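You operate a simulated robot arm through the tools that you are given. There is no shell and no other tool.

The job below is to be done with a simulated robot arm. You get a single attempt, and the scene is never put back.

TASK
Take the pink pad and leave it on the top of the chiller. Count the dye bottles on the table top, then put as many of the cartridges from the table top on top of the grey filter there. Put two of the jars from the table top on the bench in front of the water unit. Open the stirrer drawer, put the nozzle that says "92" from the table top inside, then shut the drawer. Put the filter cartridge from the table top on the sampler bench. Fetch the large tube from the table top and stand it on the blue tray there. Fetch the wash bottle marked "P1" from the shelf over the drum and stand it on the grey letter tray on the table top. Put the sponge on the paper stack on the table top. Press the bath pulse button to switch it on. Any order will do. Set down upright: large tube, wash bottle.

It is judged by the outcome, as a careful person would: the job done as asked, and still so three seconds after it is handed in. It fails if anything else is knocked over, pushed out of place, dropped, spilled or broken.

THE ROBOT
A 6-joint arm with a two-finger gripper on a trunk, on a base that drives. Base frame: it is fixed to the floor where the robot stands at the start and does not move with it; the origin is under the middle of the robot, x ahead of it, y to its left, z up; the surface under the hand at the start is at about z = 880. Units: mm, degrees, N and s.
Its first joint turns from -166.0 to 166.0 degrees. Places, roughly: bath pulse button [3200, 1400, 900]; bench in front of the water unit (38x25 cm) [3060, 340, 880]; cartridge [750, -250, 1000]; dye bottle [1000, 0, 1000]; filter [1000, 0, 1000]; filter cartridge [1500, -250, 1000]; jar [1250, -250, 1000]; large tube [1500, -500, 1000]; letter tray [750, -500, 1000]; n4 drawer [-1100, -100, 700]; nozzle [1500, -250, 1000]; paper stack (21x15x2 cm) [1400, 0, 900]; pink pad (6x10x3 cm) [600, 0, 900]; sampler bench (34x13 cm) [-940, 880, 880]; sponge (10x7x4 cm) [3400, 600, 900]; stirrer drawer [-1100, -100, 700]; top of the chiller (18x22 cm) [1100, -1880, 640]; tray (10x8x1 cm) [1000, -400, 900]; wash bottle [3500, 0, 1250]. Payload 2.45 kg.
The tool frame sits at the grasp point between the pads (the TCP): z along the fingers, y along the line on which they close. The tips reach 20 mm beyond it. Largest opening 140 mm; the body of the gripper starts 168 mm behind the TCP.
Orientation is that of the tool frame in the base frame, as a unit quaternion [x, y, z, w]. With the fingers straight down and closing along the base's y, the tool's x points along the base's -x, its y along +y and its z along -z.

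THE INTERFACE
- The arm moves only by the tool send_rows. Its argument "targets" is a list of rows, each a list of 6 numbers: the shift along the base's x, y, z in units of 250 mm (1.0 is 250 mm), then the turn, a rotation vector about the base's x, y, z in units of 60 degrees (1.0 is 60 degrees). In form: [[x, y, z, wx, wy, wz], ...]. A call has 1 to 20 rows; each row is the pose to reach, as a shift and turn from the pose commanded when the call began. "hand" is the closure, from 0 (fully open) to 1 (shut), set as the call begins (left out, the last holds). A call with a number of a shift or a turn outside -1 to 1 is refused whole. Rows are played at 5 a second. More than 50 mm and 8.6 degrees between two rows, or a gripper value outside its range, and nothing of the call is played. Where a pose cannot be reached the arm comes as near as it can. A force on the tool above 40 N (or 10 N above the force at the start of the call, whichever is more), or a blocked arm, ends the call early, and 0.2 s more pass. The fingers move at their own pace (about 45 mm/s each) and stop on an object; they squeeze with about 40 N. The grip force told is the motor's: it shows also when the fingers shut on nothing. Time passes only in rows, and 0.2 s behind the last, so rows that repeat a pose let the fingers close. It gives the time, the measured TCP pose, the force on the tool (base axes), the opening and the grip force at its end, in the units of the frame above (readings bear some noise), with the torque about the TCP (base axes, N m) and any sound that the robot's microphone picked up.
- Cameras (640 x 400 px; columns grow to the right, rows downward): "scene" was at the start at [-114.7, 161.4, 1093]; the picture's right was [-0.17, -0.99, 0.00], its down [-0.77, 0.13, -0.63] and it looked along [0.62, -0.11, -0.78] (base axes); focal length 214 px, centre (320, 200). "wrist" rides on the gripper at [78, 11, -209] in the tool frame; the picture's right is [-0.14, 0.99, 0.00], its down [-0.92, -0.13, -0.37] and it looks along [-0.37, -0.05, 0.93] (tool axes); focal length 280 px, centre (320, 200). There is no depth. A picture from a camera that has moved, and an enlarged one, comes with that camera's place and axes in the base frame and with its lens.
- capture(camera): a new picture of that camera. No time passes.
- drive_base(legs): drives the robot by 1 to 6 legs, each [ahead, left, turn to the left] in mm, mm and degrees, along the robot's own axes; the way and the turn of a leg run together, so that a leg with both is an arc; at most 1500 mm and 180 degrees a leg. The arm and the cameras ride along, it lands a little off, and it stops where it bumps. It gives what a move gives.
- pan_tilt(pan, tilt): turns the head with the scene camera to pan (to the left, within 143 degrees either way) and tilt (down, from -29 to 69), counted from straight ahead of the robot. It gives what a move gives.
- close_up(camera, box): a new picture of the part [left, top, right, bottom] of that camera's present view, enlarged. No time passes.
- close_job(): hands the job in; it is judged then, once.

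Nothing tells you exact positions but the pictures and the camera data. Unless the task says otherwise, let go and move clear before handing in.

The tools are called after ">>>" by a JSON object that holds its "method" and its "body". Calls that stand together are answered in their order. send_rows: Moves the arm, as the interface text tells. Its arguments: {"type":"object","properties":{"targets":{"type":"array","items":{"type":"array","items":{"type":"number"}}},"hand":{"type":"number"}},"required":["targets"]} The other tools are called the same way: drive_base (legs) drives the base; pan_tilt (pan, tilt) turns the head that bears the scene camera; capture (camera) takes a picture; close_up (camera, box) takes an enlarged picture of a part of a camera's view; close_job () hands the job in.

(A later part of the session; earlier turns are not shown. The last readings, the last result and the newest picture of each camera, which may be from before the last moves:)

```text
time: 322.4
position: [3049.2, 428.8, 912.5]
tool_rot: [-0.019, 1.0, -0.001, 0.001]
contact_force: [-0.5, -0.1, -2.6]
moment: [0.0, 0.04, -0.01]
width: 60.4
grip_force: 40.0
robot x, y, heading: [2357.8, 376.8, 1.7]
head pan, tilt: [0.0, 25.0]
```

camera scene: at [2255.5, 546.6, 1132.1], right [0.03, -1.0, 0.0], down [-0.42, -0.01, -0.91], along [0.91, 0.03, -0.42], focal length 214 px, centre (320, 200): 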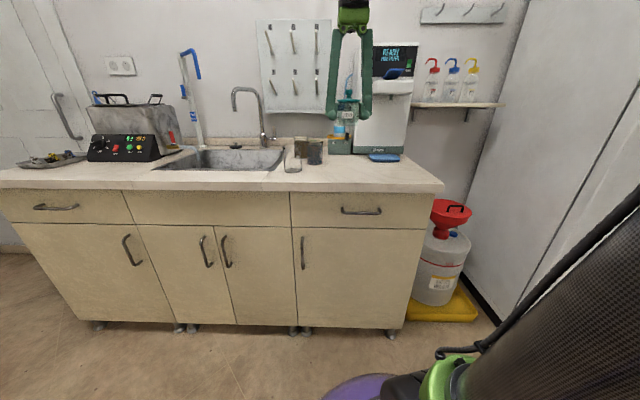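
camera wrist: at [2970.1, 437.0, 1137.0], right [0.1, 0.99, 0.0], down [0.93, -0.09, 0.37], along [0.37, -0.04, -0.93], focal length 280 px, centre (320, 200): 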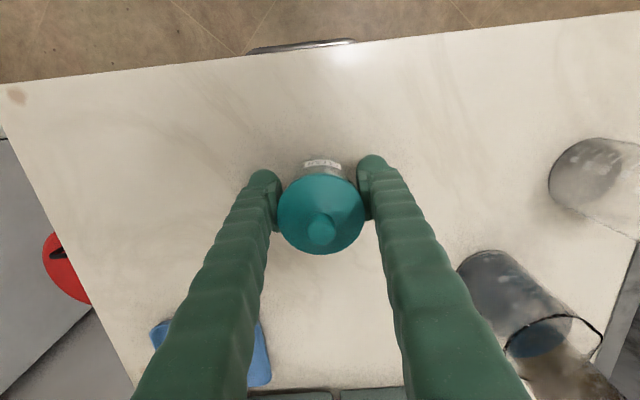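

>>> {"method": "send_rows", "body": {"targets": [[0, 0, -0.006, 0, 0, 0], [0, 0, -0.01, 0, 0, 0]]}}

>>> {"method": "send_rows", "body": {"targets": [[0, 0, -0.004, 0, 0, 0]]}}

```text
time: 323.1
position: [3048.4, 428.9, 912.0]
tool_rot: [-0.018, 1.0, -0.002, 0.0]
contact_force: [-4.1, -0.5, 11.0]
moment: [0.03, 0.22, 0.08]
width: 60.9
grip_force: 40.3
robot x, y, heading: [2359.0, 375.2, 1.9]
head pan, tilt: [0.0, 25.0]
stopped in row 2: the force on the tool passed its limit at 43 N (the readings are from after the stop); the commanded pose is now the measured one
```

```text
time: 323.6
position: [3051.1, 429.2, 911.1]
tool_rot: [-0.019, 1.0, -0.002, 0.0]
contact_force: [-4.1, 0.3, 16.4]
moment: [0.06, 0.03, 0.14]
width: 60.8
grip_force: 40.3
robot x, y, heading: [2357.2, 377.7, 1.8]
head pan, tilt: [0.0, 25.0]
stopped in row 1: the force on the tool passed its limit at 42 N (the readings are from after the stop); the commanded pose is now the measured one
```

Jar is down. Opening and rising.

>>> {"method": "send_rows", "body": {"targets": [[0, 0, 0.004, 0, 0, 0], [0, 0, 0.004, 0, 0, 0], [0, 0, 0.004, 0, 0, 0], [0, 0, 0.004, 0, 0, 0], [0, 0, 0.12, 0, 0, 0], [0, 0, 0.3, 0, 0, 0], [0, 0, 0.48, 0, 0, 0], [0, 0, 0.66, 0, 0, 0], [0, 0, 0.84, 0, 0, 0]], "hand": 0.214}}

>>> {"method": "capture", "body": {"camera": "wrist"}}

>>> {"method": "close_up", "body": {"camera": "scene", "box": [240, 110, 450, 200]}}

```text
time: 325.6
position: [3050.6, 429.9, 1123.7]
tool_rot: [-0.017, 1.0, -0.001, -0.001]
contact_force: [0.2, -0.3, 0.2]
moment: [0.0, 0.01, -0.02]
width: 110.1
grip_force: 0.0
robot x, y, heading: [2359.1, 376.9, 1.9]
head pan, tilt: [0.0, 25.0]
```

```text
taken
camera wrist: at [2970.8, 436.7, 1333.4], right [0.1, 0.99, 0.0], down [0.92, -0.09, 0.37], along [0.37, -0.04, -0.93], focal length 280 px, centre (320, 200)
```

wrist: 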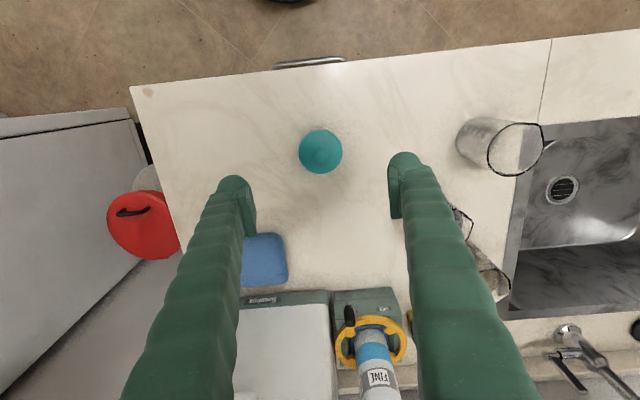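

```text
3.05 times, centred on (345, 155) of scene
camera zoom: at [2255.7, 546.5, 1132.2], right [0.03, -1.0, 0.0], down [-0.42, -0.01, -0.91], along [0.91, 0.03, -0.42], focal length 654 px, centre (244, 337)
```

zoom: 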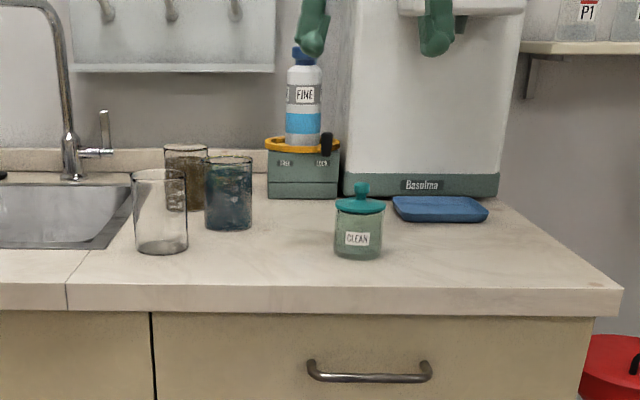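

First jar is in place. Now the sponge near (3417,593), behind the glasses. Retracting slightly and driving closer.

>>> {"method": "send_rows", "body": {"targets": [[-0.18, 0, 0.06, 0, 0, 0], [-0.36, 0, 0.12, 0, 0, 0], [-0.54, 0, 0.18, 0, 0, 0], [-0.72, 0, 0.24, 0, 0, 0]]}}

>>> {"method": "drive_base", "body": {"legs": [[180, 0, -1.8], [0, 200, 0]]}}

>>> {"method": "capture", "body": {"camera": "scene"}}

>>> {"method": "capture", "body": {"camera": "wrist"}}

>>> {"method": "close_up", "body": {"camera": "wrist", "box": [220, 180, 480, 400]}}

```text
time: 326.6
position: [2870.9, 430.2, 1182.6]
tool_rot: [-0.019, 1.0, -0.002, 0.0]
contact_force: [0.9, 0.1, 0.2]
moment: [-0.02, 0.03, 0.03]
width: 109.9
grip_force: 0.1
robot x, y, heading: [2360.0, 374.8, 1.8]
head pan, tilt: [0.0, 25.0]
```

```text
time: 329.3
position: [3048.2, 615.2, 1182.6]
tool_rot: [-0.004, 1.0, -0.001, -0.001]
contact_force: [0.3, -0.1, -0.2]
moment: [-0.01, -0.01, 0.02]
width: 109.7
grip_force: 0.0
robot x, y, heading: [2533.8, 580.4, -0.1]
head pan, tilt: [0.0, 25.0]
```

```text
taken
camera scene: at [2438.1, 751.4, 1132.2], right [0.0, -1.0, 0.0], down [-0.42, 0.0, -0.91], along [0.91, 0.0, -0.42], focal length 214 px, centre (320, 200)
```

scene: 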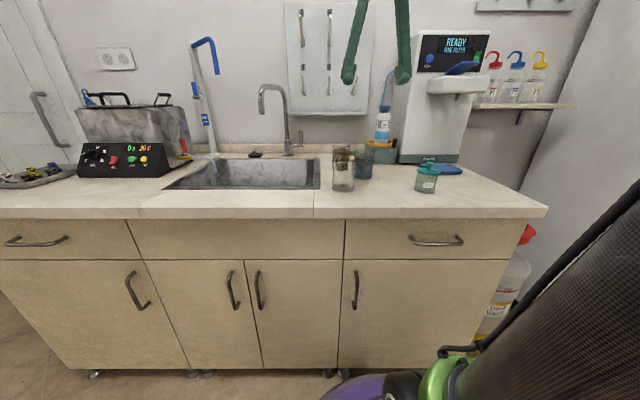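

```text
taken
camera wrist: at [2968.9, 625.2, 1391.9], right [0.13, 0.99, 0.0], down [0.92, -0.12, 0.37], along [0.37, -0.05, -0.93], focal length 280 px, centre (320, 200)
```

wrist: 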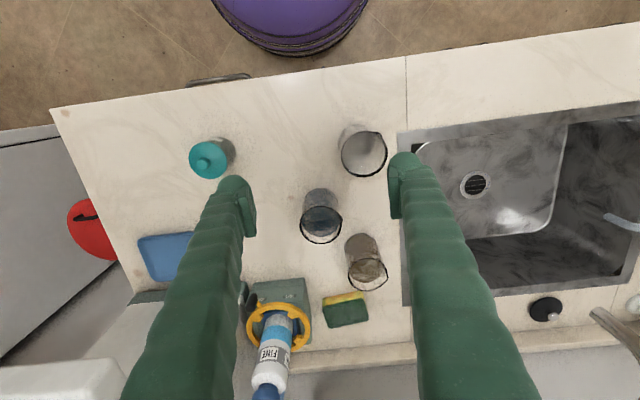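

```text
1.82 times, centred on (350, 290) of wrist
camera zoom: at [2968.9, 625.2, 1391.9], right [0.13, 0.99, 0.0], down [0.92, -0.12, 0.37], along [0.37, -0.05, -0.93], focal length 510 px, centre (266, 36)
```

zoom: 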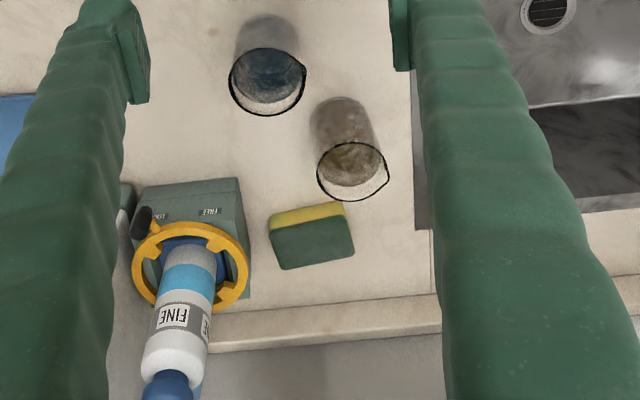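

The sponge is at about (3427,620), between the filter holder and a glass. I'll move closer and turn the gripper so it closes across the sponge's 7 cm side.

>>> {"method": "drive_base", "body": {"legs": [[40, 0, 0]]}}

>>> {"method": "send_rows", "body": {"targets": [[0, 0, 0.02, 0, 0, -0.125], [0, 0, 0.04, 0, 0, -0.25], [0, 0, 0.06, 0, 0, -0.375], [0, 0, 0.08, 0, 0, -0.5], [0, 0, 0.08, 0, 0, -0.625], [0, 0, 0.08, 0, 0, -0.75]], "hand": 0.286}}

>>> {"method": "send_rows", "body": {"targets": [[0.1, 0, 0, 0, 0, -0.125], [0.2, 0, 0, 0, 0, -0.25], [0.3, 0, 0, 0, 0, -0.375], [0.4, 0, 0, 0, 0, -0.5], [0.5, 0, 0, 0, 0, -0.625], [0.6, 0, 0, 0, 0, -0.75]]}}

>>> {"method": "capture", "body": {"camera": "wrist"}}

```text
time: 330.2
position: [3088.1, 615.3, 1183.1]
tool_rot: [-0.003, 1.0, -0.002, 0.0]
contact_force: [-0.1, -0.2, 0.7]
moment: [-0.01, 0.02, 0.01]
width: 109.9
grip_force: 0.0
robot x, y, heading: [2576.7, 580.0, -0.2]
head pan, tilt: [0.0, 25.0]
```

```text
time: 331.6
position: [3086.5, 614.5, 1203.3]
tool_rot: [0.381, 0.924, -0.002, -0.001]
contact_force: [0.0, -0.5, -0.1]
moment: [-0.05, 0.0, 0.02]
width: 100.0
grip_force: 0.1
robot x, y, heading: [2571.9, 577.2, 0.1]
head pan, tilt: [0.0, 25.0]
```

```text
time: 333.0
position: [3235.7, 614.8, 1202.8]
tool_rot: [0.706, 0.708, -0.002, -0.001]
contact_force: [-0.6, 0.3, 0.9]
moment: [-0.01, -0.05, 0.0]
width: 99.9
grip_force: 0.2
robot x, y, heading: [2575.4, 576.7, 0.0]
head pan, tilt: [0.0, 25.0]
```

```text
taken
camera wrist: at [3246.0, 692.0, 1411.9], right [0.99, -0.13, 0.0], down [-0.12, -0.92, 0.37], along [-0.05, -0.37, -0.93], focal length 280 px, centre (320, 200)
```

wrist: 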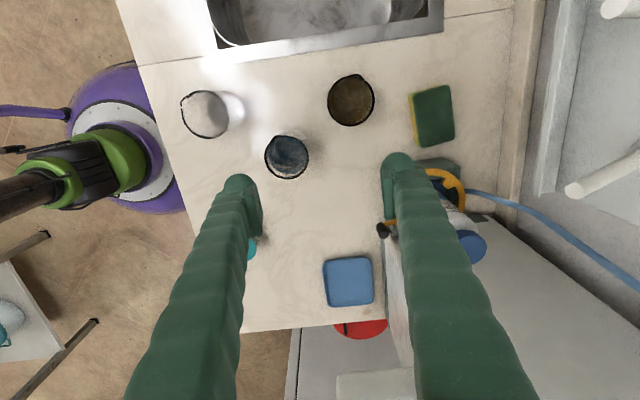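

I see wall pegs above the sponge and the filter holder close beside it, so I'll grip the sponge's ends (closing along y) with the gripper tilted forward under the pegs. Rotating back first.

>>> {"method": "send_rows", "body": {"targets": [[0, 0, 0, 0, 0, 0.125], [0, 0, 0, 0, 0, 0.25], [0, 0, 0, 0, 0, 0.375], [0, 0, 0, 0, 0, 0.5], [0, 0, 0, 0, 0, 0.625], [0, 0, 0, 0, 0, 0.75]]}}

>>> {"method": "send_rows", "body": {"targets": [[0, 0, 0, 0, 0, 0.14], [0, 0, 0, 0, 0, 0.28], [0, 0, 0, 0, 0, 0.42], [0, 0, 0, 0, 0, 0.56], [0, 0, 0, 0, 0, 0.7], [0, 0, 0, 0, 0, 0.75]], "hand": 0.18}}

>>> {"method": "send_rows", "body": {"targets": [[0, 0.003, -0.05, 0, -0.12, 0], [0, 0.006, -0.1, 0, -0.24, 0], [0, 0.01, -0.15, 0, -0.36, 0], [0, 0.012, -0.2, 0, -0.5, 0]]}}

>>> {"method": "send_rows", "body": {"targets": [[0, 0, 0, 0, 0, 0.133]]}}

>>> {"method": "capture", "body": {"camera": "wrist"}}

```text
time: 334.4
position: [3237.5, 616.3, 1202.6]
tool_rot: [0.379, 0.926, -0.001, -0.001]
contact_force: [0.0, -0.9, -0.2]
moment: [-0.04, -0.03, -0.03]
width: 100.2
grip_force: 0.1
robot x, y, heading: [2573.2, 577.3, 0.0]
head pan, tilt: [0.0, 25.0]
```

```text
time: 335.8
position: [3236.9, 615.2, 1203.1]
tool_rot: [-0.005, 1.0, -0.001, -0.001]
contact_force: [0.4, -0.3, 0.7]
moment: [-0.04, 0.02, -0.02]
width: 114.7
grip_force: 0.0
robot x, y, heading: [2576.7, 575.8, -0.0]
head pan, tilt: [0.0, 25.0]
```

```text
time: 336.8
position: [3239.9, 618.9, 1152.9]
tool_rot: [-0.002, 0.966, -0.003, 0.26]
contact_force: [0.2, 0.7, 0.4]
moment: [-0.05, 0.07, 0.02]
width: 114.8
grip_force: 0.0
robot x, y, heading: [2573.7, 571.5, -0.0]
head pan, tilt: [0.0, 25.0]
```

```text
time: 337.2
position: [3237.3, 618.0, 1152.6]
tool_rot: [-0.07, 0.963, 0.016, 0.259]
contact_force: [0.3, 1.4, -0.2]
moment: [0.03, 0.02, -0.01]
width: 115.0
grip_force: 0.1
robot x, y, heading: [2575.6, 574.9, -0.3]
head pan, tilt: [0.0, 25.0]
```

```text
taken
camera wrist: at [3064.6, 604.0, 1294.6], right [-0.02, 1.0, 0.06], down [0.62, -0.03, 0.78], along [0.78, 0.06, -0.62], focal length 280 px, centre (320, 200)
```

wrist: 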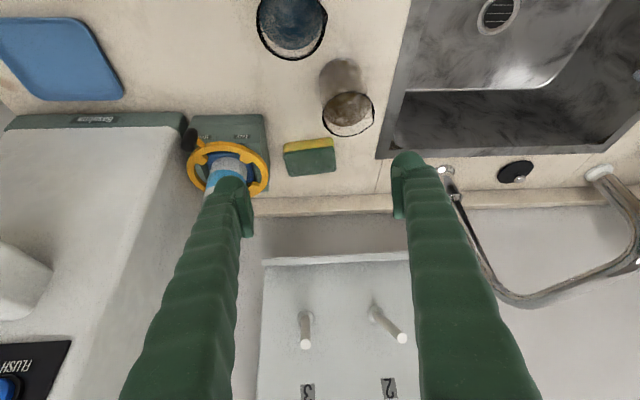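

Pegs are at z≈1150–1227, clear of the tilted gripper. The gap beside the holder is narrow, so I'll first press lightly on the sponge's top and drag it ~35 mm away from the holder.

>>> {"method": "send_rows", "body": {"targets": [[0.13, 0, -0.12, 0, 0, 0], [0.26, 0, -0.24, 0, 0, 0], [0.39, 0, -0.36, 0, 0, 0], [0.52, 0, -0.48, 0, 0, 0], [0.65, 0, -0.6, 0, 0, 0], [0.79, 0, -0.7, 0, 0, 0]], "hand": 1}}

>>> {"method": "capture", "body": {"camera": "wrist"}}

>>> {"method": "close_up", "body": {"camera": "scene", "box": [300, 40, 460, 200]}}

```text
time: 338.6
position: [3436.3, 620.8, 978.0]
tool_rot: [-0.069, 0.963, 0.015, 0.259]
contact_force: [-0.2, -0.9, -0.3]
moment: [0.0, -0.03, -0.04]
width: 0.0
grip_force: 7.8
robot x, y, heading: [2574.8, 578.5, 0.1]
head pan, tilt: [0.0, 25.0]
```

```text
taken
camera wrist: at [3264.1, 607.7, 1120.2], right [-0.02, 1.0, 0.06], down [0.62, -0.03, 0.78], along [0.78, 0.06, -0.62], focal length 280 px, centre (320, 200)
```

wrist: 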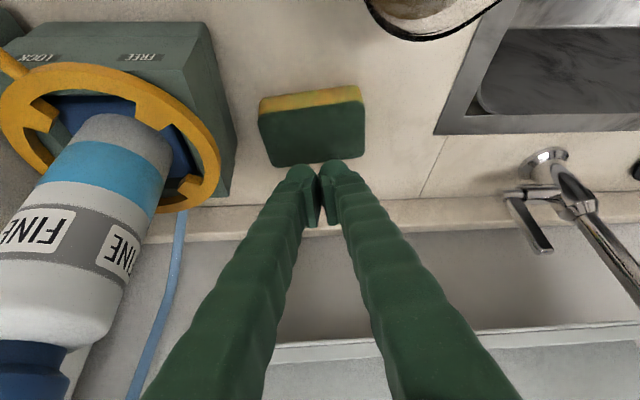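

```text
2.50 times, centred on (380, 120) of scene
camera zoom: at [2477.5, 751.4, 1132.2], right [0.0, -1.0, 0.0], down [-0.42, 0.0, -0.91], along [0.91, 0.0, -0.42], focal length 536 px, centre (170, 400)
```

zoom: 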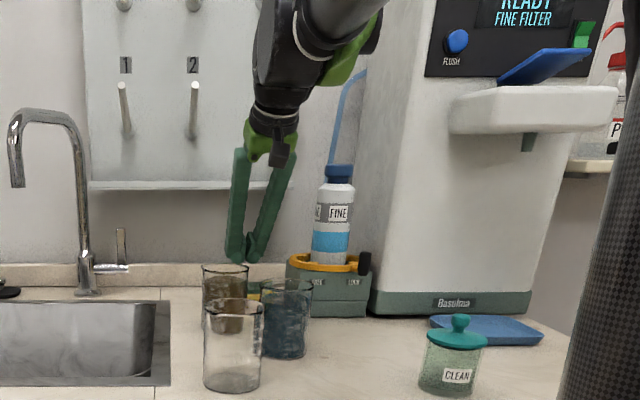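

Sponge top is right under the fingertips. Lowering to touch it.

>>> {"method": "send_rows", "body": {"targets": [[0, 0, -0.06, 0, 0, 0], [0, 0, -0.1, 0, 0, 0]]}}

>>> {"method": "send_rows", "body": {"targets": [[0, 0, -0.012, 0, 0, 0], [0, 0, -0.02, 0, 0, 0]]}}

>>> {"method": "send_rows", "body": {"targets": [[0, 0, -0.012, 0, 0, 0], [0, 0, -0.02, 0, 0, 0]]}}

```text
time: 339.2
position: [3435.3, 619.6, 951.5]
tool_rot: [-0.07, 0.963, 0.015, 0.259]
contact_force: [-0.4, 0.9, 0.1]
moment: [-0.03, -0.01, 0.0]
width: 0.0
grip_force: 30.0
robot x, y, heading: [2573.0, 578.3, -0.1]
head pan, tilt: [0.0, 25.0]
```

```text
time: 339.8
position: [3434.6, 619.1, 948.6]
tool_rot: [-0.07, 0.963, 0.015, 0.258]
contact_force: [0.0, -0.2, 0.3]
moment: [-0.02, 0.01, -0.01]
width: 0.0
grip_force: 29.0
robot x, y, heading: [2570.7, 577.4, 0.0]
head pan, tilt: [0.0, 25.0]
```

```text
time: 340.4
position: [3434.0, 618.7, 942.2]
tool_rot: [-0.07, 0.963, 0.016, 0.258]
contact_force: [-0.1, -0.3, -1.1]
moment: [-0.04, 0.01, -0.01]
width: 0.0
grip_force: 29.2
robot x, y, heading: [2572.7, 576.5, 0.2]
head pan, tilt: [0.0, 25.0]
```

>>> {"method": "send_rows", "body": {"targets": [[0, 0, -0.01, 0, 0, 0], [0, 0, -0.016, 0, 0, 0]]}}

>>> {"method": "send_rows", "body": {"targets": [[0, 0, -0.01, 0, 0, 0], [0, 0, -0.016, 0, 0, 0]]}}

>>> {"method": "capture", "body": {"camera": "wrist"}}

```text
time: 341.0
position: [3434.3, 618.1, 937.8]
tool_rot: [-0.07, 0.963, 0.016, 0.258]
contact_force: [0.0, 0.1, -0.1]
moment: [0.0, -0.02, 0.03]
width: 0.0
grip_force: 29.5
robot x, y, heading: [2574.7, 576.7, -0.0]
head pan, tilt: [0.0, 25.0]
```

```text
time: 341.6
position: [3435.1, 619.7, 935.9]
tool_rot: [-0.07, 0.963, 0.015, 0.259]
contact_force: [1.8, -1.7, 24.1]
moment: [-0.04, 0.08, -0.02]
width: 6.0
grip_force: 29.2
robot x, y, heading: [2575.6, 576.3, -0.1]
head pan, tilt: [0.0, 25.0]
```

```text
taken
camera wrist: at [3261.9, 604.1, 1077.6], right [-0.02, 1.0, 0.06], down [0.62, -0.04, 0.78], along [0.78, 0.06, -0.62], focal length 280 px, centre (320, 200)
```

wrist: 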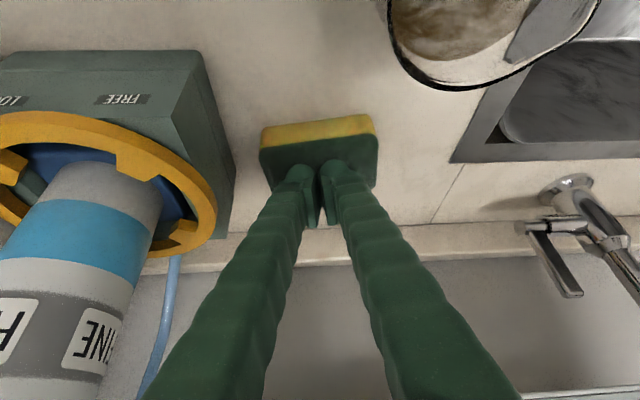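

Pressing with ~24 N. Dragging in +y slowly.

>>> {"method": "send_rows", "body": {"targets": [[0, 0.03, 0, 0, 0, 0], [0, 0.06, 0, 0, 0, 0], [0, 0.09, 0, 0, 0, 0], [0, 0.12, 0, 0, 0, 0], [0, 0.15, 0, 0, 0, 0]]}}

>>> {"method": "capture", "body": {"camera": "wrist"}}

```text
time: 342.1
position: [3434.9, 623.1, 935.9]
tool_rot: [-0.068, 0.963, 0.015, 0.259]
contact_force: [-2.1, -3.4, 15.3]
moment: [-0.09, 0.16, -0.02]
width: 6.0
grip_force: 29.1
robot x, y, heading: [2575.1, 574.5, 0.1]
head pan, tilt: [0.0, 25.0]
stopped in row 2: the force on the tool passed its limit at 41 N (the readings are from after the stop); the commanded pose is now the measured one
```

```text
taken
camera wrist: at [3262.0, 609.2, 1078.3], right [-0.02, 1.0, 0.06], down [0.62, -0.04, 0.78], along [0.78, 0.05, -0.62], focal length 280 px, centre (320, 200)
```

wrist: 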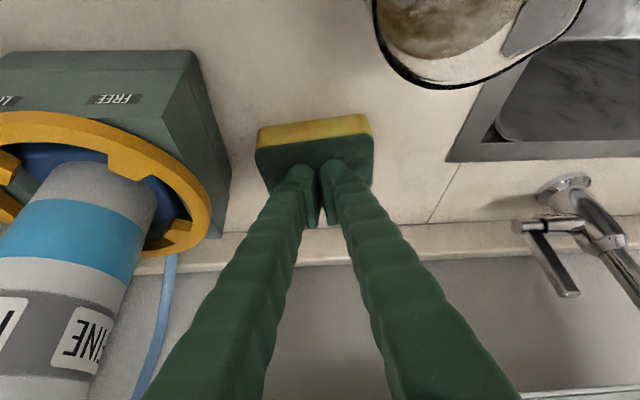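

It stopped on force; pressing is now ~15 N. Trying the drag again.

>>> {"method": "send_rows", "body": {"targets": [[0, 0.02, 0.002, 0, 0, 0], [0, 0.04, 0.003, 0, 0, 0], [0, 0.07, 0.003, 0, 0, 0], [0, 0.1, 0.003, 0, 0, 0], [0, 0.13, 0.003, 0, 0, 0]]}}

>>> {"method": "capture", "body": {"camera": "wrist"}}

```text
time: 343.3
position: [3434.9, 654.4, 936.8]
tool_rot: [-0.069, 0.963, 0.016, 0.259]
contact_force: [0.2, -11.9, 18.6]
moment: [-0.29, 0.04, 0.05]
width: 6.2
grip_force: 29.5
robot x, y, heading: [2574.4, 575.1, 0.1]
head pan, tilt: [0.0, 25.0]
```

```text
taken
camera wrist: at [3262.2, 642.5, 1078.4], right [-0.02, 1.0, 0.06], down [0.62, -0.04, 0.78], along [0.78, 0.05, -0.62], focal length 280 px, centre (320, 200)
```

wrist: 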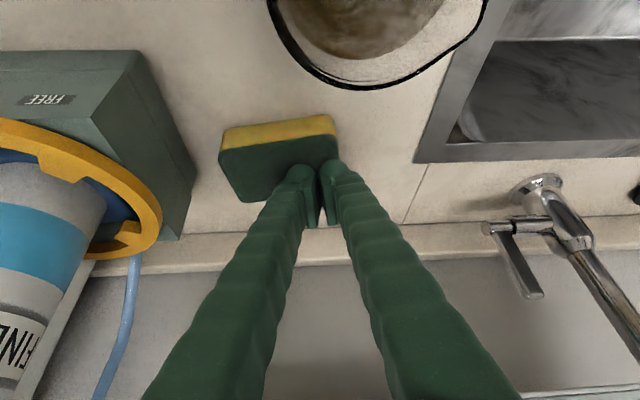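

The drag slipped, but a closer look shows ~35 mm between holder (y≈540) and sponge (y≈575). I'll lift, open to ~112 mm and straddle the sponge ends.

>>> {"method": "send_rows", "body": {"targets": [[0, 0, 0.1, 0, 0, 0], [-0.02, -0.06, 0.22, 0, 0, 0], [-0.04, -0.12, 0.24, 0, 0, 0], [-0.04, -0.12, 0.24, 0, 0, 0], [-0.04, -0.12, 0.24, 0, 0, 0], [-0.04, -0.12, 0.24, 0, 0, 0]], "hand": 0.2}}

>>> {"method": "capture", "body": {"camera": "wrist"}}

```text
time: 344.7
position: [3427.7, 625.7, 995.7]
tool_rot: [-0.068, 0.963, 0.014, 0.259]
contact_force: [0.4, 0.4, -0.4]
moment: [0.03, -0.01, 0.02]
width: 111.9
grip_force: 0.0
robot x, y, heading: [2572.1, 574.1, -0.2]
head pan, tilt: [0.0, 25.0]
```

```text
taken
camera wrist: at [3253.8, 611.7, 1138.7], right [-0.02, 1.0, 0.06], down [0.62, -0.04, 0.78], along [0.78, 0.05, -0.62], focal length 280 px, centre (320, 200)
```

wrist: 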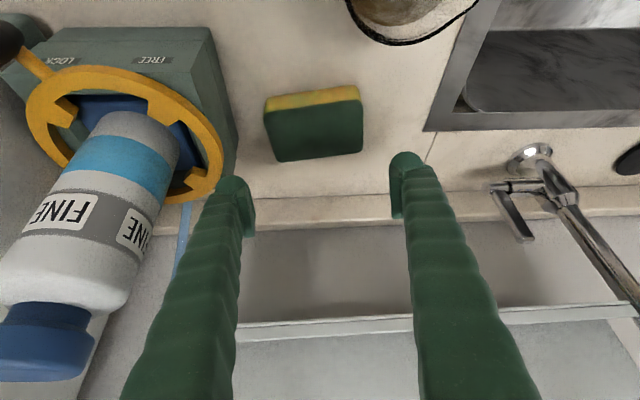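

Sponge centre ≈ (3434,626), aligned with my 8° yaw. Descending in stages.

>>> {"method": "send_rows", "body": {"targets": [[0.02, 0.012, -0.06, 0, 0, 0], [0.02, 0.012, -0.13, 0, 0, 0], [0.02, 0.012, -0.2, 0, 0, 0]]}}

>>> {"method": "capture", "body": {"camera": "wrist"}}

```text
time: 345.5
position: [3432.8, 628.7, 946.6]
tool_rot: [-0.068, 0.963, 0.014, 0.259]
contact_force: [-0.1, -0.7, -0.4]
moment: [0.01, 0.0, -0.01]
width: 111.7
grip_force: 0.1
robot x, y, heading: [2574.0, 578.0, -0.1]
head pan, tilt: [0.0, 25.0]
```

```text
taken
camera wrist: at [3260.0, 615.2, 1089.2], right [-0.02, 1.0, 0.06], down [0.62, -0.04, 0.78], along [0.78, 0.05, -0.62], focal length 280 px, centre (320, 200)
```

wrist: 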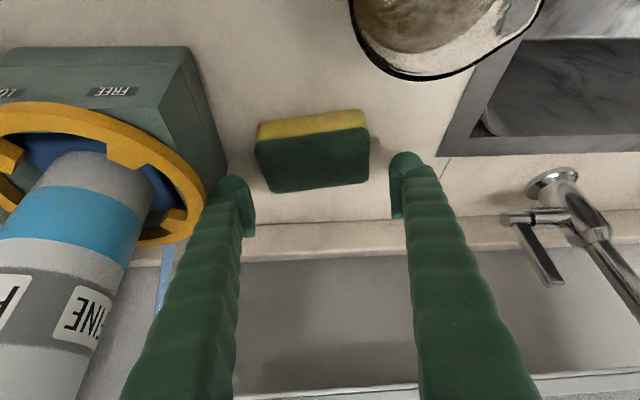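

Shifting 3 mm away from the holder and finishing the descent.

>>> {"method": "send_rows", "body": {"targets": [[0, 0.012, -0.03, 0, 0, 0], [0, 0.012, -0.07, 0, 0, 0], [0, 0.012, -0.11, 0, 0, 0], [0, 0.012, -0.144, 0, 0, 0]]}}

>>> {"method": "capture", "body": {"camera": "wrist"}}

```text
time: 346.5
position: [3431.7, 631.8, 910.3]
tool_rot: [-0.067, 0.963, 0.014, 0.259]
contact_force: [-0.3, 0.4, 0.5]
moment: [-0.02, 0.02, -0.03]
width: 111.9
grip_force: 0.0
robot x, y, heading: [2578.1, 574.7, -0.2]
head pan, tilt: [0.0, 25.0]
```

```text
taken
camera wrist: at [3258.4, 617.8, 1053.1], right [-0.02, 1.0, 0.06], down [0.62, -0.04, 0.78], along [0.78, 0.05, -0.62], focal length 280 px, centre (320, 200)
```

wrist: 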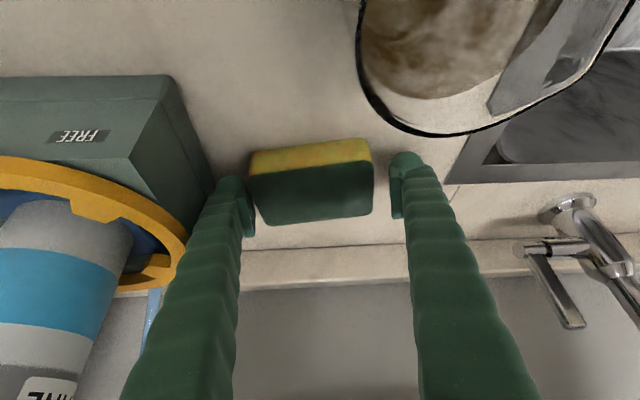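

Both fingers are around the sponge with no contact. Closing and lifting.

>>> {"method": "send_rows", "body": {"targets": [[0, 0, 0, 0, 0, 0], [0, 0, 0, 0, 0, 0], [0, 0, 0, 0, 0, 0], [0, 0, 0, 0, 0, 0]], "hand": 1}}

>>> {"method": "send_rows", "body": {"targets": [[0, 0.01, 0.06, 0, 0, 0], [0, 0.02, 0.15, 0, 0, 0], [-0.04, 0.02, 0.28, 0, 0, 0]]}}

>>> {"method": "capture", "body": {"camera": "wrist"}}

```text
time: 347.5
position: [3430.2, 630.5, 910.4]
tool_rot: [-0.068, 0.963, 0.014, 0.259]
contact_force: [-0.1, 0.0, -0.2]
moment: [0.01, 0.02, -0.02]
width: 92.6
grip_force: 39.7
robot x, y, heading: [2576.8, 577.9, -0.1]
head pan, tilt: [0.0, 25.0]
```

```text
time: 348.3
position: [3421.6, 637.0, 980.5]
tool_rot: [-0.069, 0.963, 0.015, 0.26]
contact_force: [-0.7, 0.3, -0.3]
moment: [-0.01, 0.02, 0.02]
width: 92.4
grip_force: 40.4
robot x, y, heading: [2574.9, 572.5, -0.1]
head pan, tilt: [0.0, 25.0]
```

```text
taken
camera wrist: at [3248.8, 623.9, 1123.0], right [-0.02, 1.0, 0.06], down [0.62, -0.04, 0.78], along [0.78, 0.05, -0.62], focal length 280 px, centre (320, 200)
```

wrist: 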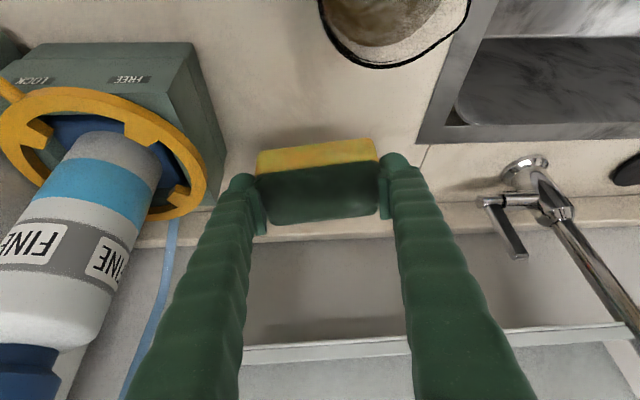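

Sponge held. Lifting up and back, clear of pegs and glasses, then straightening the tool.

>>> {"method": "send_rows", "body": {"targets": [[-0.05, 0, 0.15, 0, 0, 0], [-0.1, 0, 0.32, 0, 0, 0], [-0.25, 0, 0.4, 0, 0, 0], [-0.42, 0, 0.46, 0, 0, 0], [-0.6, 0, 0.52, 0, 0, 0], [-0.78, 0, 0.58, 0, 0, 0], [-0.95, 0, 0.62, 0, 0, 0]]}}

>>> {"method": "send_rows", "body": {"targets": [[-0.1, 0, 0.05, 0, 0, -0.133], [-0.2, 0, 0.1, 0, 0, -0.133], [-0.3, 0, 0.15, 0, 0, -0.133], [-0.4, 0, 0.2, 0, 0, -0.133]]}}

>>> {"method": "send_rows", "body": {"targets": [[-0.04, 0, 0, 0, 0.12, 0], [-0.08, 0, 0, 0, 0.24, 0], [-0.12, 0, 0, 0, 0.36, 0], [-0.16, 0, 0, 0, 0.5, 0]]}}

>>> {"method": "capture", "body": {"camera": "wrist"}}

```text
time: 349.9
position: [3183.9, 635.2, 1136.6]
tool_rot: [-0.068, 0.963, 0.015, 0.259]
contact_force: [0.1, 0.6, -0.3]
moment: [0.0, 0.07, 0.0]
width: 92.3
grip_force: 39.8
robot x, y, heading: [2576.2, 576.3, 0.2]
head pan, tilt: [0.0, 25.0]
```

```text
time: 350.9
position: [3080.7, 634.4, 1184.8]
tool_rot: [-0.001, 0.966, -0.004, 0.259]
contact_force: [0.5, 0.6, -0.3]
moment: [-0.02, 0.0, -0.03]
width: 92.4
grip_force: 39.8
robot x, y, heading: [2575.3, 576.3, 0.1]
head pan, tilt: [0.0, 25.0]
```

```text
time: 351.9
position: [3041.1, 634.8, 1185.7]
tool_rot: [-0.002, 1.0, -0.003, 0.0]
contact_force: [-1.3, 0.4, -0.3]
moment: [0.01, -0.08, 0.01]
width: 92.2
grip_force: 39.9
robot x, y, heading: [2574.2, 576.2, 0.1]
head pan, tilt: [0.0, 25.0]
```

```text
taken
camera wrist: at [2962.9, 646.4, 1394.8], right [0.13, 0.99, -0.01], down [0.92, -0.12, 0.37], along [0.37, -0.05, -0.93], focal length 280 px, centre (320, 200)
```

wrist: 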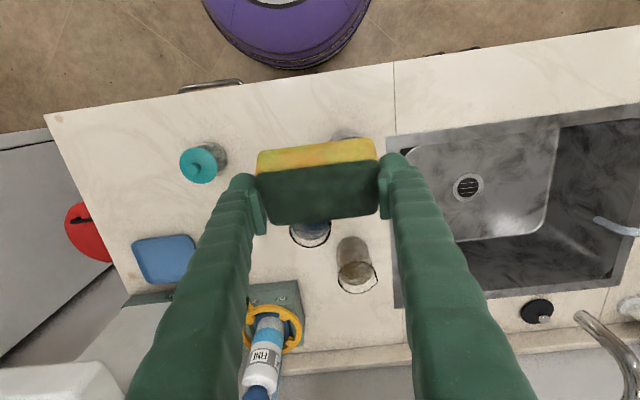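

Sponge is held (it was level with the tool tilted 30°, so I'll re-tilt when placing). Driving back to the table's left side by the paper stack.

>>> {"method": "drive_base", "body": {"legs": [[-1190, 0, 0], [0, 0, -90]]}}

>>> {"method": "pan_tilt", "body": {"pan": 0, "tilt": 35}}

>>> {"method": "capture", "body": {"camera": "wrist"}}

>>> {"method": "capture", "body": {"camera": "scene"}}

```text
time: 361.7
position: [1457.9, 105.4, 1185.9]
tool_rot: [0.702, 0.712, -0.003, -0.001]
contact_force: [-0.6, -0.8, -0.5]
moment: [0.01, -0.01, 0.0]
width: 92.3
grip_force: 39.9
robot x, y, heading: [1394.7, 569.1, -89.4]
head pan, tilt: [0.0, 25.0]
```

```text
time: 362.4
position: [1458.0, 105.6, 1184.6]
tool_rot: [0.702, 0.712, -0.002, -0.002]
contact_force: [0.6, 0.4, 0.2]
moment: [0.01, 0.03, -0.02]
width: 92.1
grip_force: 39.9
robot x, y, heading: [1393.5, 571.8, -89.4]
head pan, tilt: [0.0, 35.0]
```

```text
taken
camera wrist: at [1468.6, 182.3, 1394.5], right [0.99, -0.12, -0.01], down [-0.11, -0.92, 0.37], along [-0.05, -0.37, -0.93], focal length 280 px, centre (320, 200)
```

wrist: 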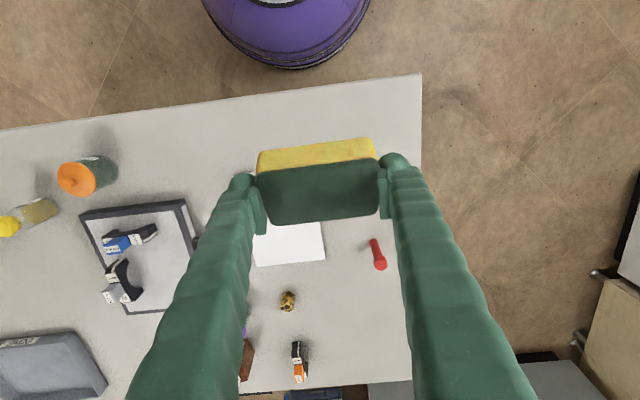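

```text
taken
camera scene: at [1569.5, 673.8, 1116.5], right [-1.0, -0.01, 0.0], down [0.0, 0.57, -0.82], along [0.01, -0.82, -0.57], focal length 214 px, centre (320, 200)
```

scene: 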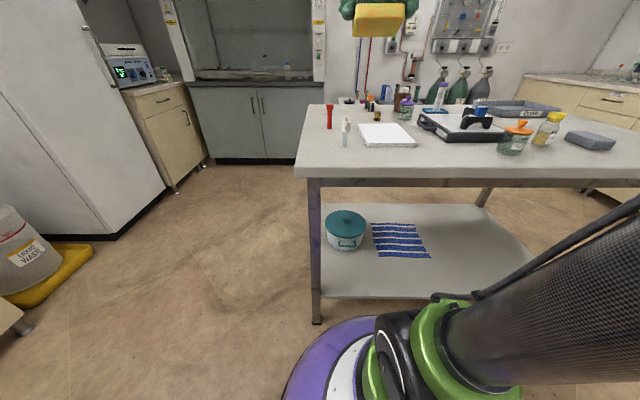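

The paper stack spans about x 1290–1445, y -145–90. Tilting the tool forward 30° again so the sponge is level, then moving over the stack centre.

>>> {"method": "send_rows", "body": {"targets": [[0, 0, 0, -0.125, 0, 0], [0, 0, 0, -0.25, 0, 0], [0, 0, 0, -0.375, 0, 0], [0, 0, 0, -0.5, 0, 0]]}}

>>> {"method": "send_rows", "body": {"targets": [[-0.06, -0.087, -0.13, 0, 0, 0], [-0.12, -0.174, -0.26, 0, 0, 0], [-0.18, -0.261, -0.39, 0, 0, 0], [-0.24, -0.348, -0.52, 0, 0, 0], [-0.3, -0.435, -0.65, 0, 0, 0], [-0.36, -0.522, -0.78, 0, 0, 0]]}}

>>> {"method": "capture", "body": {"camera": "wrist"}}

>>> {"method": "close_up", "body": {"camera": "scene", "box": [320, 50, 480, 170]}}

```text
time: 363.4
position: [1458.7, 103.6, 1185.1]
tool_rot: [0.679, 0.687, -0.187, 0.181]
contact_force: [0.5, -1.1, 0.2]
moment: [0.09, 0.01, -0.02]
width: 92.1
grip_force: 40.0
robot x, y, heading: [1391.7, 568.5, -89.5]
head pan, tilt: [0.0, 35.0]
```

```text
time: 364.8
position: [1369.9, -24.5, 990.2]
tool_rot: [0.679, 0.687, -0.187, 0.18]
contact_force: [-0.2, 0.2, -0.5]
moment: [-0.03, 0.0, 0.02]
width: 92.2
grip_force: 40.0
robot x, y, heading: [1398.0, 571.1, -89.6]
head pan, tilt: [0.0, 35.0]
```

```text
taken
camera wrist: at [1380.8, 146.4, 1131.8], right [0.99, -0.11, 0.06], down [-0.11, -0.61, 0.78], along [-0.05, -0.78, -0.62], focal length 280 px, centre (320, 200)
```

wrist: 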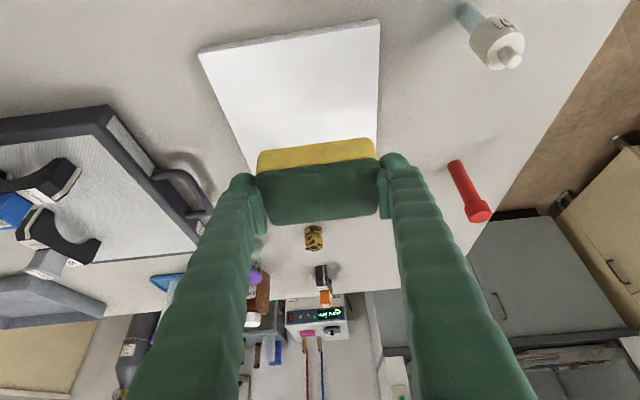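

```text
3.33 times, centred on (400, 110) of scene
camera zoom: at [1569.4, 674.0, 1116.4], right [-1.0, -0.01, 0.0], down [0.0, 0.57, -0.82], along [0.01, -0.82, -0.57], focal length 715 px, centre (53, 500)
```

zoom: 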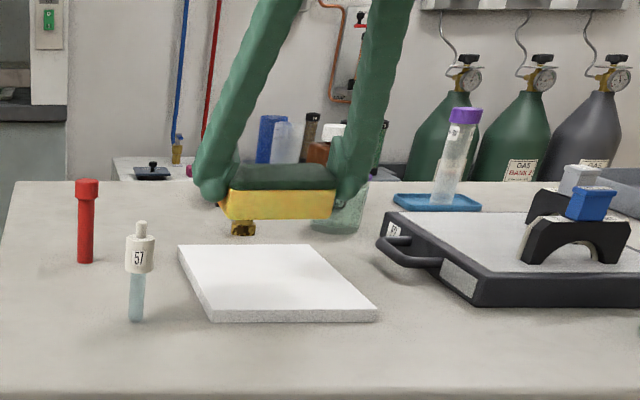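

Sponge is level and over the paper. Lowering.

>>> {"method": "send_rows", "body": {"targets": [[0, -0.02, -0.08, 0, 0, 0], [0, -0.03, -0.16, 0, 0, 0], [0, -0.03, -0.21, 0, 0, 0]]}}

>>> {"method": "send_rows", "body": {"targets": [[0, 0, -0.01, 0, 0, 0], [0, 0, -0.02, 0, 0, 0]]}}

>>> {"method": "send_rows", "body": {"targets": [[0, 0, -0.008, 0, 0, 0], [0, 0, -0.014, 0, 0, 0]]}}

>>> {"method": "close_up", "body": {"camera": "scene", "box": [320, 50, 480, 170]}}

```text
time: 365.6
position: [1368.8, -33.3, 937.5]
tool_rot: [0.679, 0.687, -0.188, 0.181]
contact_force: [-0.3, 1.1, 0.0]
moment: [-0.03, -0.03, -0.02]
width: 91.9
grip_force: 40.2
robot x, y, heading: [1395.8, 567.0, -89.4]
head pan, tilt: [0.0, 35.0]
```

```text
time: 366.2
position: [1368.2, -33.2, 932.5]
tool_rot: [0.678, 0.687, -0.187, 0.181]
contact_force: [0.1, -0.5, 0.4]
moment: [0.0, -0.01, 0.03]
width: 92.1
grip_force: 40.5
robot x, y, heading: [1392.9, 571.6, -89.5]
head pan, tilt: [0.0, 35.0]
```

```text
time: 366.8
position: [1367.7, -33.6, 927.6]
tool_rot: [0.679, 0.686, -0.187, 0.18]
contact_force: [0.7, -0.4, -0.2]
moment: [-0.01, 0.03, 0.01]
width: 91.9
grip_force: 40.0
robot x, y, heading: [1393.3, 572.9, -89.6]
head pan, tilt: [0.0, 35.0]
```

```text
3.33 times, centred on (400, 110) of scene
camera zoom: at [1569.4, 673.9, 1116.4], right [-1.0, -0.01, 0.0], down [0.0, 0.57, -0.82], along [0.01, -0.82, -0.57], focal length 715 px, centre (53, 500)
```

zoom: 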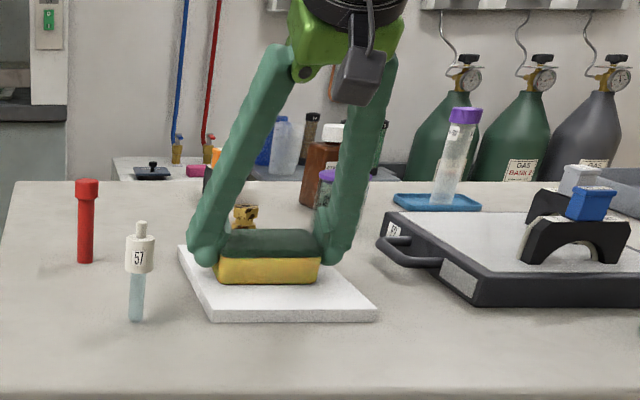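

>>> {"method": "send_rows", "body": {"targets": [[0, 0, -0.006, 0, 0, 0], [0, 0, -0.012, 0, 0, 0]]}}

>>> {"method": "send_rows", "body": {"targets": [[0, 0, -0.006, 0, 0, 0], [0, 0, -0.01, 0, 0, 0]]}}

```text
time: 367.4
position: [1366.8, -34.1, 927.4]
tool_rot: [0.678, 0.687, -0.187, 0.182]
contact_force: [1.7, 1.0, 25.3]
moment: [0.63, -0.84, 0.06]
width: 91.9
grip_force: 40.4
robot x, y, heading: [1393.3, 572.5, -89.7]
head pan, tilt: [0.0, 35.0]
```

```text
time: 367.8
position: [1368.6, -33.1, 927.0]
tool_rot: [0.679, 0.686, -0.188, 0.181]
contact_force: [0.4, 4.0, 19.5]
moment: [0.63, -0.42, 0.0]
width: 92.4
grip_force: 39.9
robot x, y, heading: [1396.4, 572.9, -89.4]
head pan, tilt: [0.0, 35.0]
stopped in row 2: the force on the tool passed its limit at 44 N (the readings are from after the stop); the commanded pose is now the measured one
```

Contact with the paper. Releasing and rising, then straightening.

>>> {"method": "send_rows", "body": {"targets": [[0, 0, 0.004, 0, 0, 0], [0, 0, 0.006, 0, 0, 0], [0, 0, 0.006, 0, 0, 0], [0, 0, 0.08, 0, 0, 0], [0, 0, 0.25, 0, 0, 0], [0, 0, 0.43, 0, 0, 0], [0, 0, 0.6, 0, 0, 0], [0, 0, 0.78, 0, 0, 0]], "hand": 0.14}}

>>> {"method": "send_rows", "body": {"targets": [[0, 0, 0.04, 0.125, 0, 0], [0, 0, 0.08, 0.25, 0, 0], [0, 0, 0.12, 0.375, 0, 0], [0, 0, 0.16, 0.5, 0, 0]]}}

>>> {"method": "close_up", "body": {"camera": "scene", "box": [320, 50, 560, 170]}}

>>> {"method": "capture", "body": {"camera": "wrist"}}

```text
time: 369.6
position: [1367.4, -31.4, 1122.8]
tool_rot: [0.678, 0.687, -0.188, 0.181]
contact_force: [-0.2, 0.3, 0.1]
moment: [-0.02, 0.01, 0.0]
width: 120.6
grip_force: 0.1
robot x, y, heading: [1393.1, 573.0, -89.6]
head pan, tilt: [0.0, 35.0]
```

```text
time: 370.6
position: [1368.2, -33.1, 1160.3]
tool_rot: [0.702, 0.713, -0.002, -0.001]
contact_force: [-0.2, 0.8, 0.1]
moment: [-0.1, -0.01, 0.01]
width: 120.3
grip_force: 0.1
robot x, y, heading: [1396.6, 573.9, -89.7]
head pan, tilt: [0.0, 35.0]
```

```text
2.67 times, centred on (440, 110) of scene
camera zoom: at [1569.5, 674.3, 1116.4], right [-1.0, -0.01, 0.0], down [0.0, 0.57, -0.82], along [0.01, -0.82, -0.57], focal length 572 px, centre (0, 440)
```

zoom: 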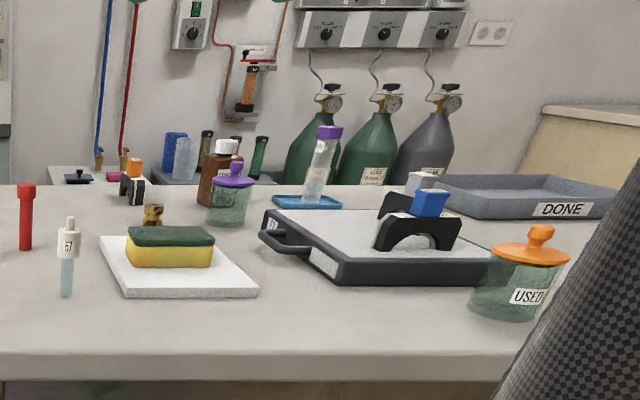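

```text
taken
camera wrist: at [1378.4, 45.1, 1371.2], right [0.99, -0.12, -0.01], down [-0.11, -0.92, 0.37], along [-0.05, -0.37, -0.93], focal length 280 px, centre (320, 200)
```

wrist: 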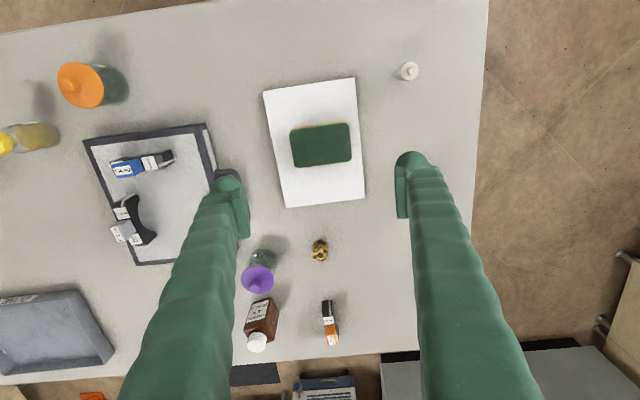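

Sponge is on the paper. Now the USED jar (orange): sliding along the table to it.

>>> {"method": "drive_base", "body": {"legs": [[0, -340, -0.5]]}}

>>> {"method": "send_rows", "body": {"targets": [[0, 0.15, -0.05, 0, 0, 0], [0, 0.3, -0.1, 0, 0, 0], [0, 0.42, -0.2, 0, 0, 0], [0, 0.5, -0.34, 0, 0, 0]], "hand": 0.29}}

>>> {"method": "capture", "body": {"camera": "wrist"}}

```text
time: 372.9
position: [1021.6, -34.9, 1161.7]
tool_rot: [0.704, 0.71, -0.004, -0.001]
contact_force: [0.2, -0.8, -0.2]
moment: [-0.01, -0.01, 0.0]
width: 120.5
grip_force: 0.1
robot x, y, heading: [1060.0, 573.7, -90.0]
head pan, tilt: [0.0, 35.0]
```

```text
time: 373.9
position: [1022.8, 92.2, 1074.3]
tool_rot: [0.704, 0.71, -0.003, -0.001]
contact_force: [-0.3, -0.6, 0.2]
moment: [0.01, -0.01, 0.0]
width: 99.3
grip_force: 0.1
robot x, y, heading: [1056.2, 566.4, -89.9]
head pan, tilt: [0.0, 35.0]
```

```text
taken
camera wrist: at [1034.8, 170.1, 1282.2], right [0.99, -0.13, -0.01], down [-0.12, -0.92, 0.37], along [-0.05, -0.37, -0.93], focal length 280 px, centre (320, 200)
```

wrist: 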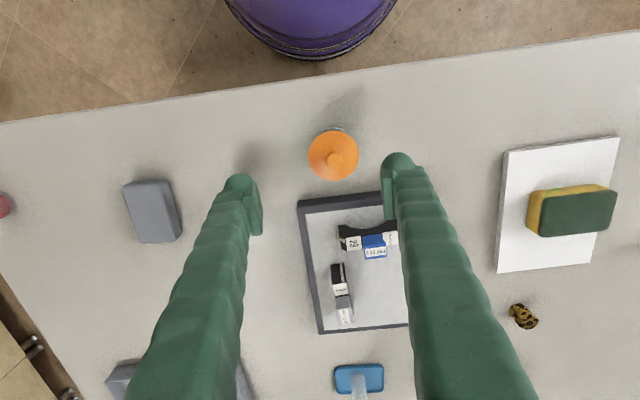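

Lid centre at (1040,93). Descending to grip.

>>> {"method": "send_rows", "body": {"targets": [[0.04, 0.003, -0.1, 0, 0, 0], [0.069, 0.003, -0.22, 0, 0, 0], [0.069, 0.003, -0.32, 0, 0, 0]]}}

>>> {"method": "capture", "body": {"camera": "wrist"}}

```text
time: 374.7
position: [1040.2, 89.5, 994.1]
tool_rot: [0.705, 0.709, -0.003, -0.001]
contact_force: [0.6, 0.2, -0.5]
moment: [0.0, 0.05, 0.02]
width: 99.4
grip_force: 0.1
robot x, y, heading: [1053.9, 569.7, -90.2]
head pan, tilt: [0.0, 35.0]
```

```text
taken
camera wrist: at [1050.8, 168.6, 1203.7], right [0.99, -0.13, -0.01], down [-0.12, -0.92, 0.37], along [-0.05, -0.37, -0.93], focal length 280 px, centre (320, 200)
```

wrist: 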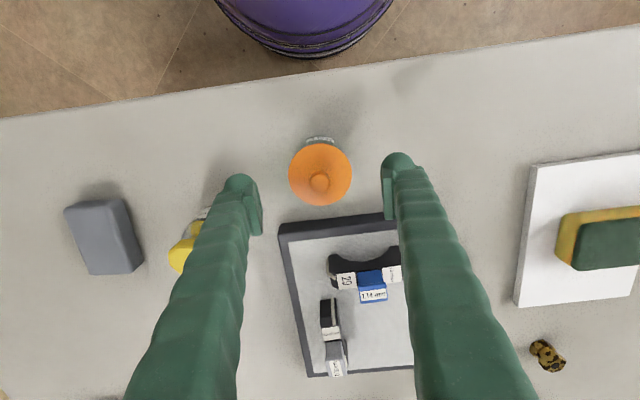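

>>> {"method": "send_rows", "body": {"targets": [[0, 0.01, -0.12, 0, 0, 0], [0, 0.01, -0.22, 0, 0, 0], [0, 0.01, -0.3, 0, 0, 0], [0, 0.01, -0.33, 0, 0, 0]]}}

>>> {"method": "send_rows", "body": {"targets": [[0, 0, 0, 0, 0, 0], [0, 0, 0, 0, 0, 0], [0, 0, 0, 0, 0, 0], [0, 0, 0, 0, 0, 0]], "hand": 1}}

>>> {"method": "send_rows", "body": {"targets": [[0, 0, 0.05, 0, 0, 0], [0, 0, 0.15, 0, 0, 0], [0, 0, 0.33, 0, 0, 0], [0, 0, 0.51, 0, 0, 0], [0, 0, 0.69, 0, 0, 0], [0, 0, 0.8, 0, 0, 0]]}}

>>> {"method": "capture", "body": {"camera": "wrist"}}

>>> {"method": "capture", "body": {"camera": "scene"}}

```text
time: 375.7
position: [1039.4, 94.1, 913.5]
tool_rot: [0.704, 0.71, -0.004, -0.001]
contact_force: [0.2, 0.2, 0.6]
moment: [-0.01, 0.0, -0.01]
width: 98.9
grip_force: 0.1
robot x, y, heading: [1054.0, 571.4, -90.2]
head pan, tilt: [0.0, 35.0]
```

```text
time: 376.7
position: [1039.1, 93.6, 912.4]
tool_rot: [0.705, 0.71, -0.003, -0.001]
contact_force: [1.6, -1.2, 0.7]
moment: [0.02, 0.06, 0.05]
width: 61.4
grip_force: 38.8
robot x, y, heading: [1059.3, 568.7, -90.0]
head pan, tilt: [0.0, 35.0]
```

```text
time: 378.1
position: [1039.2, 94.0, 1117.2]
tool_rot: [0.704, 0.71, -0.002, -0.001]
contact_force: [0.0, -0.1, -3.0]
moment: [0.03, -0.01, -0.01]
width: 61.7
grip_force: 39.6
robot x, y, heading: [1052.6, 572.4, -90.3]
head pan, tilt: [0.0, 35.0]
```

```text
taken
camera wrist: at [1049.7, 171.8, 1326.0], right [0.99, -0.13, -0.01], down [-0.12, -0.92, 0.37], along [-0.05, -0.37, -0.93], focal length 280 px, centre (320, 200)
```

wrist: 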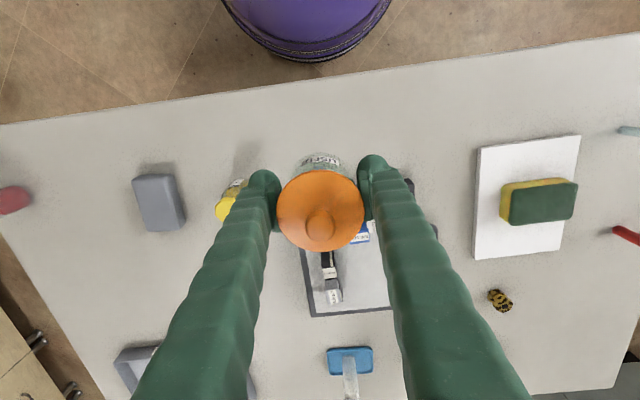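

```text
taken
camera scene: at [1229.1, 671.1, 1116.4], right [-1.0, 0.0, 0.0], down [0.0, 0.57, -0.82], along [0.0, -0.82, -0.57], focal length 214 px, centre (320, 200)
```

scene: 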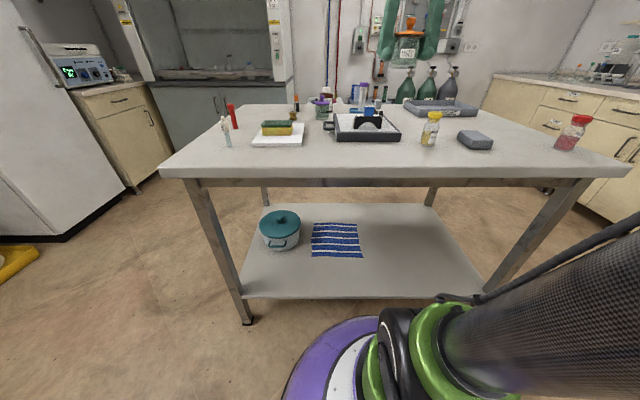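

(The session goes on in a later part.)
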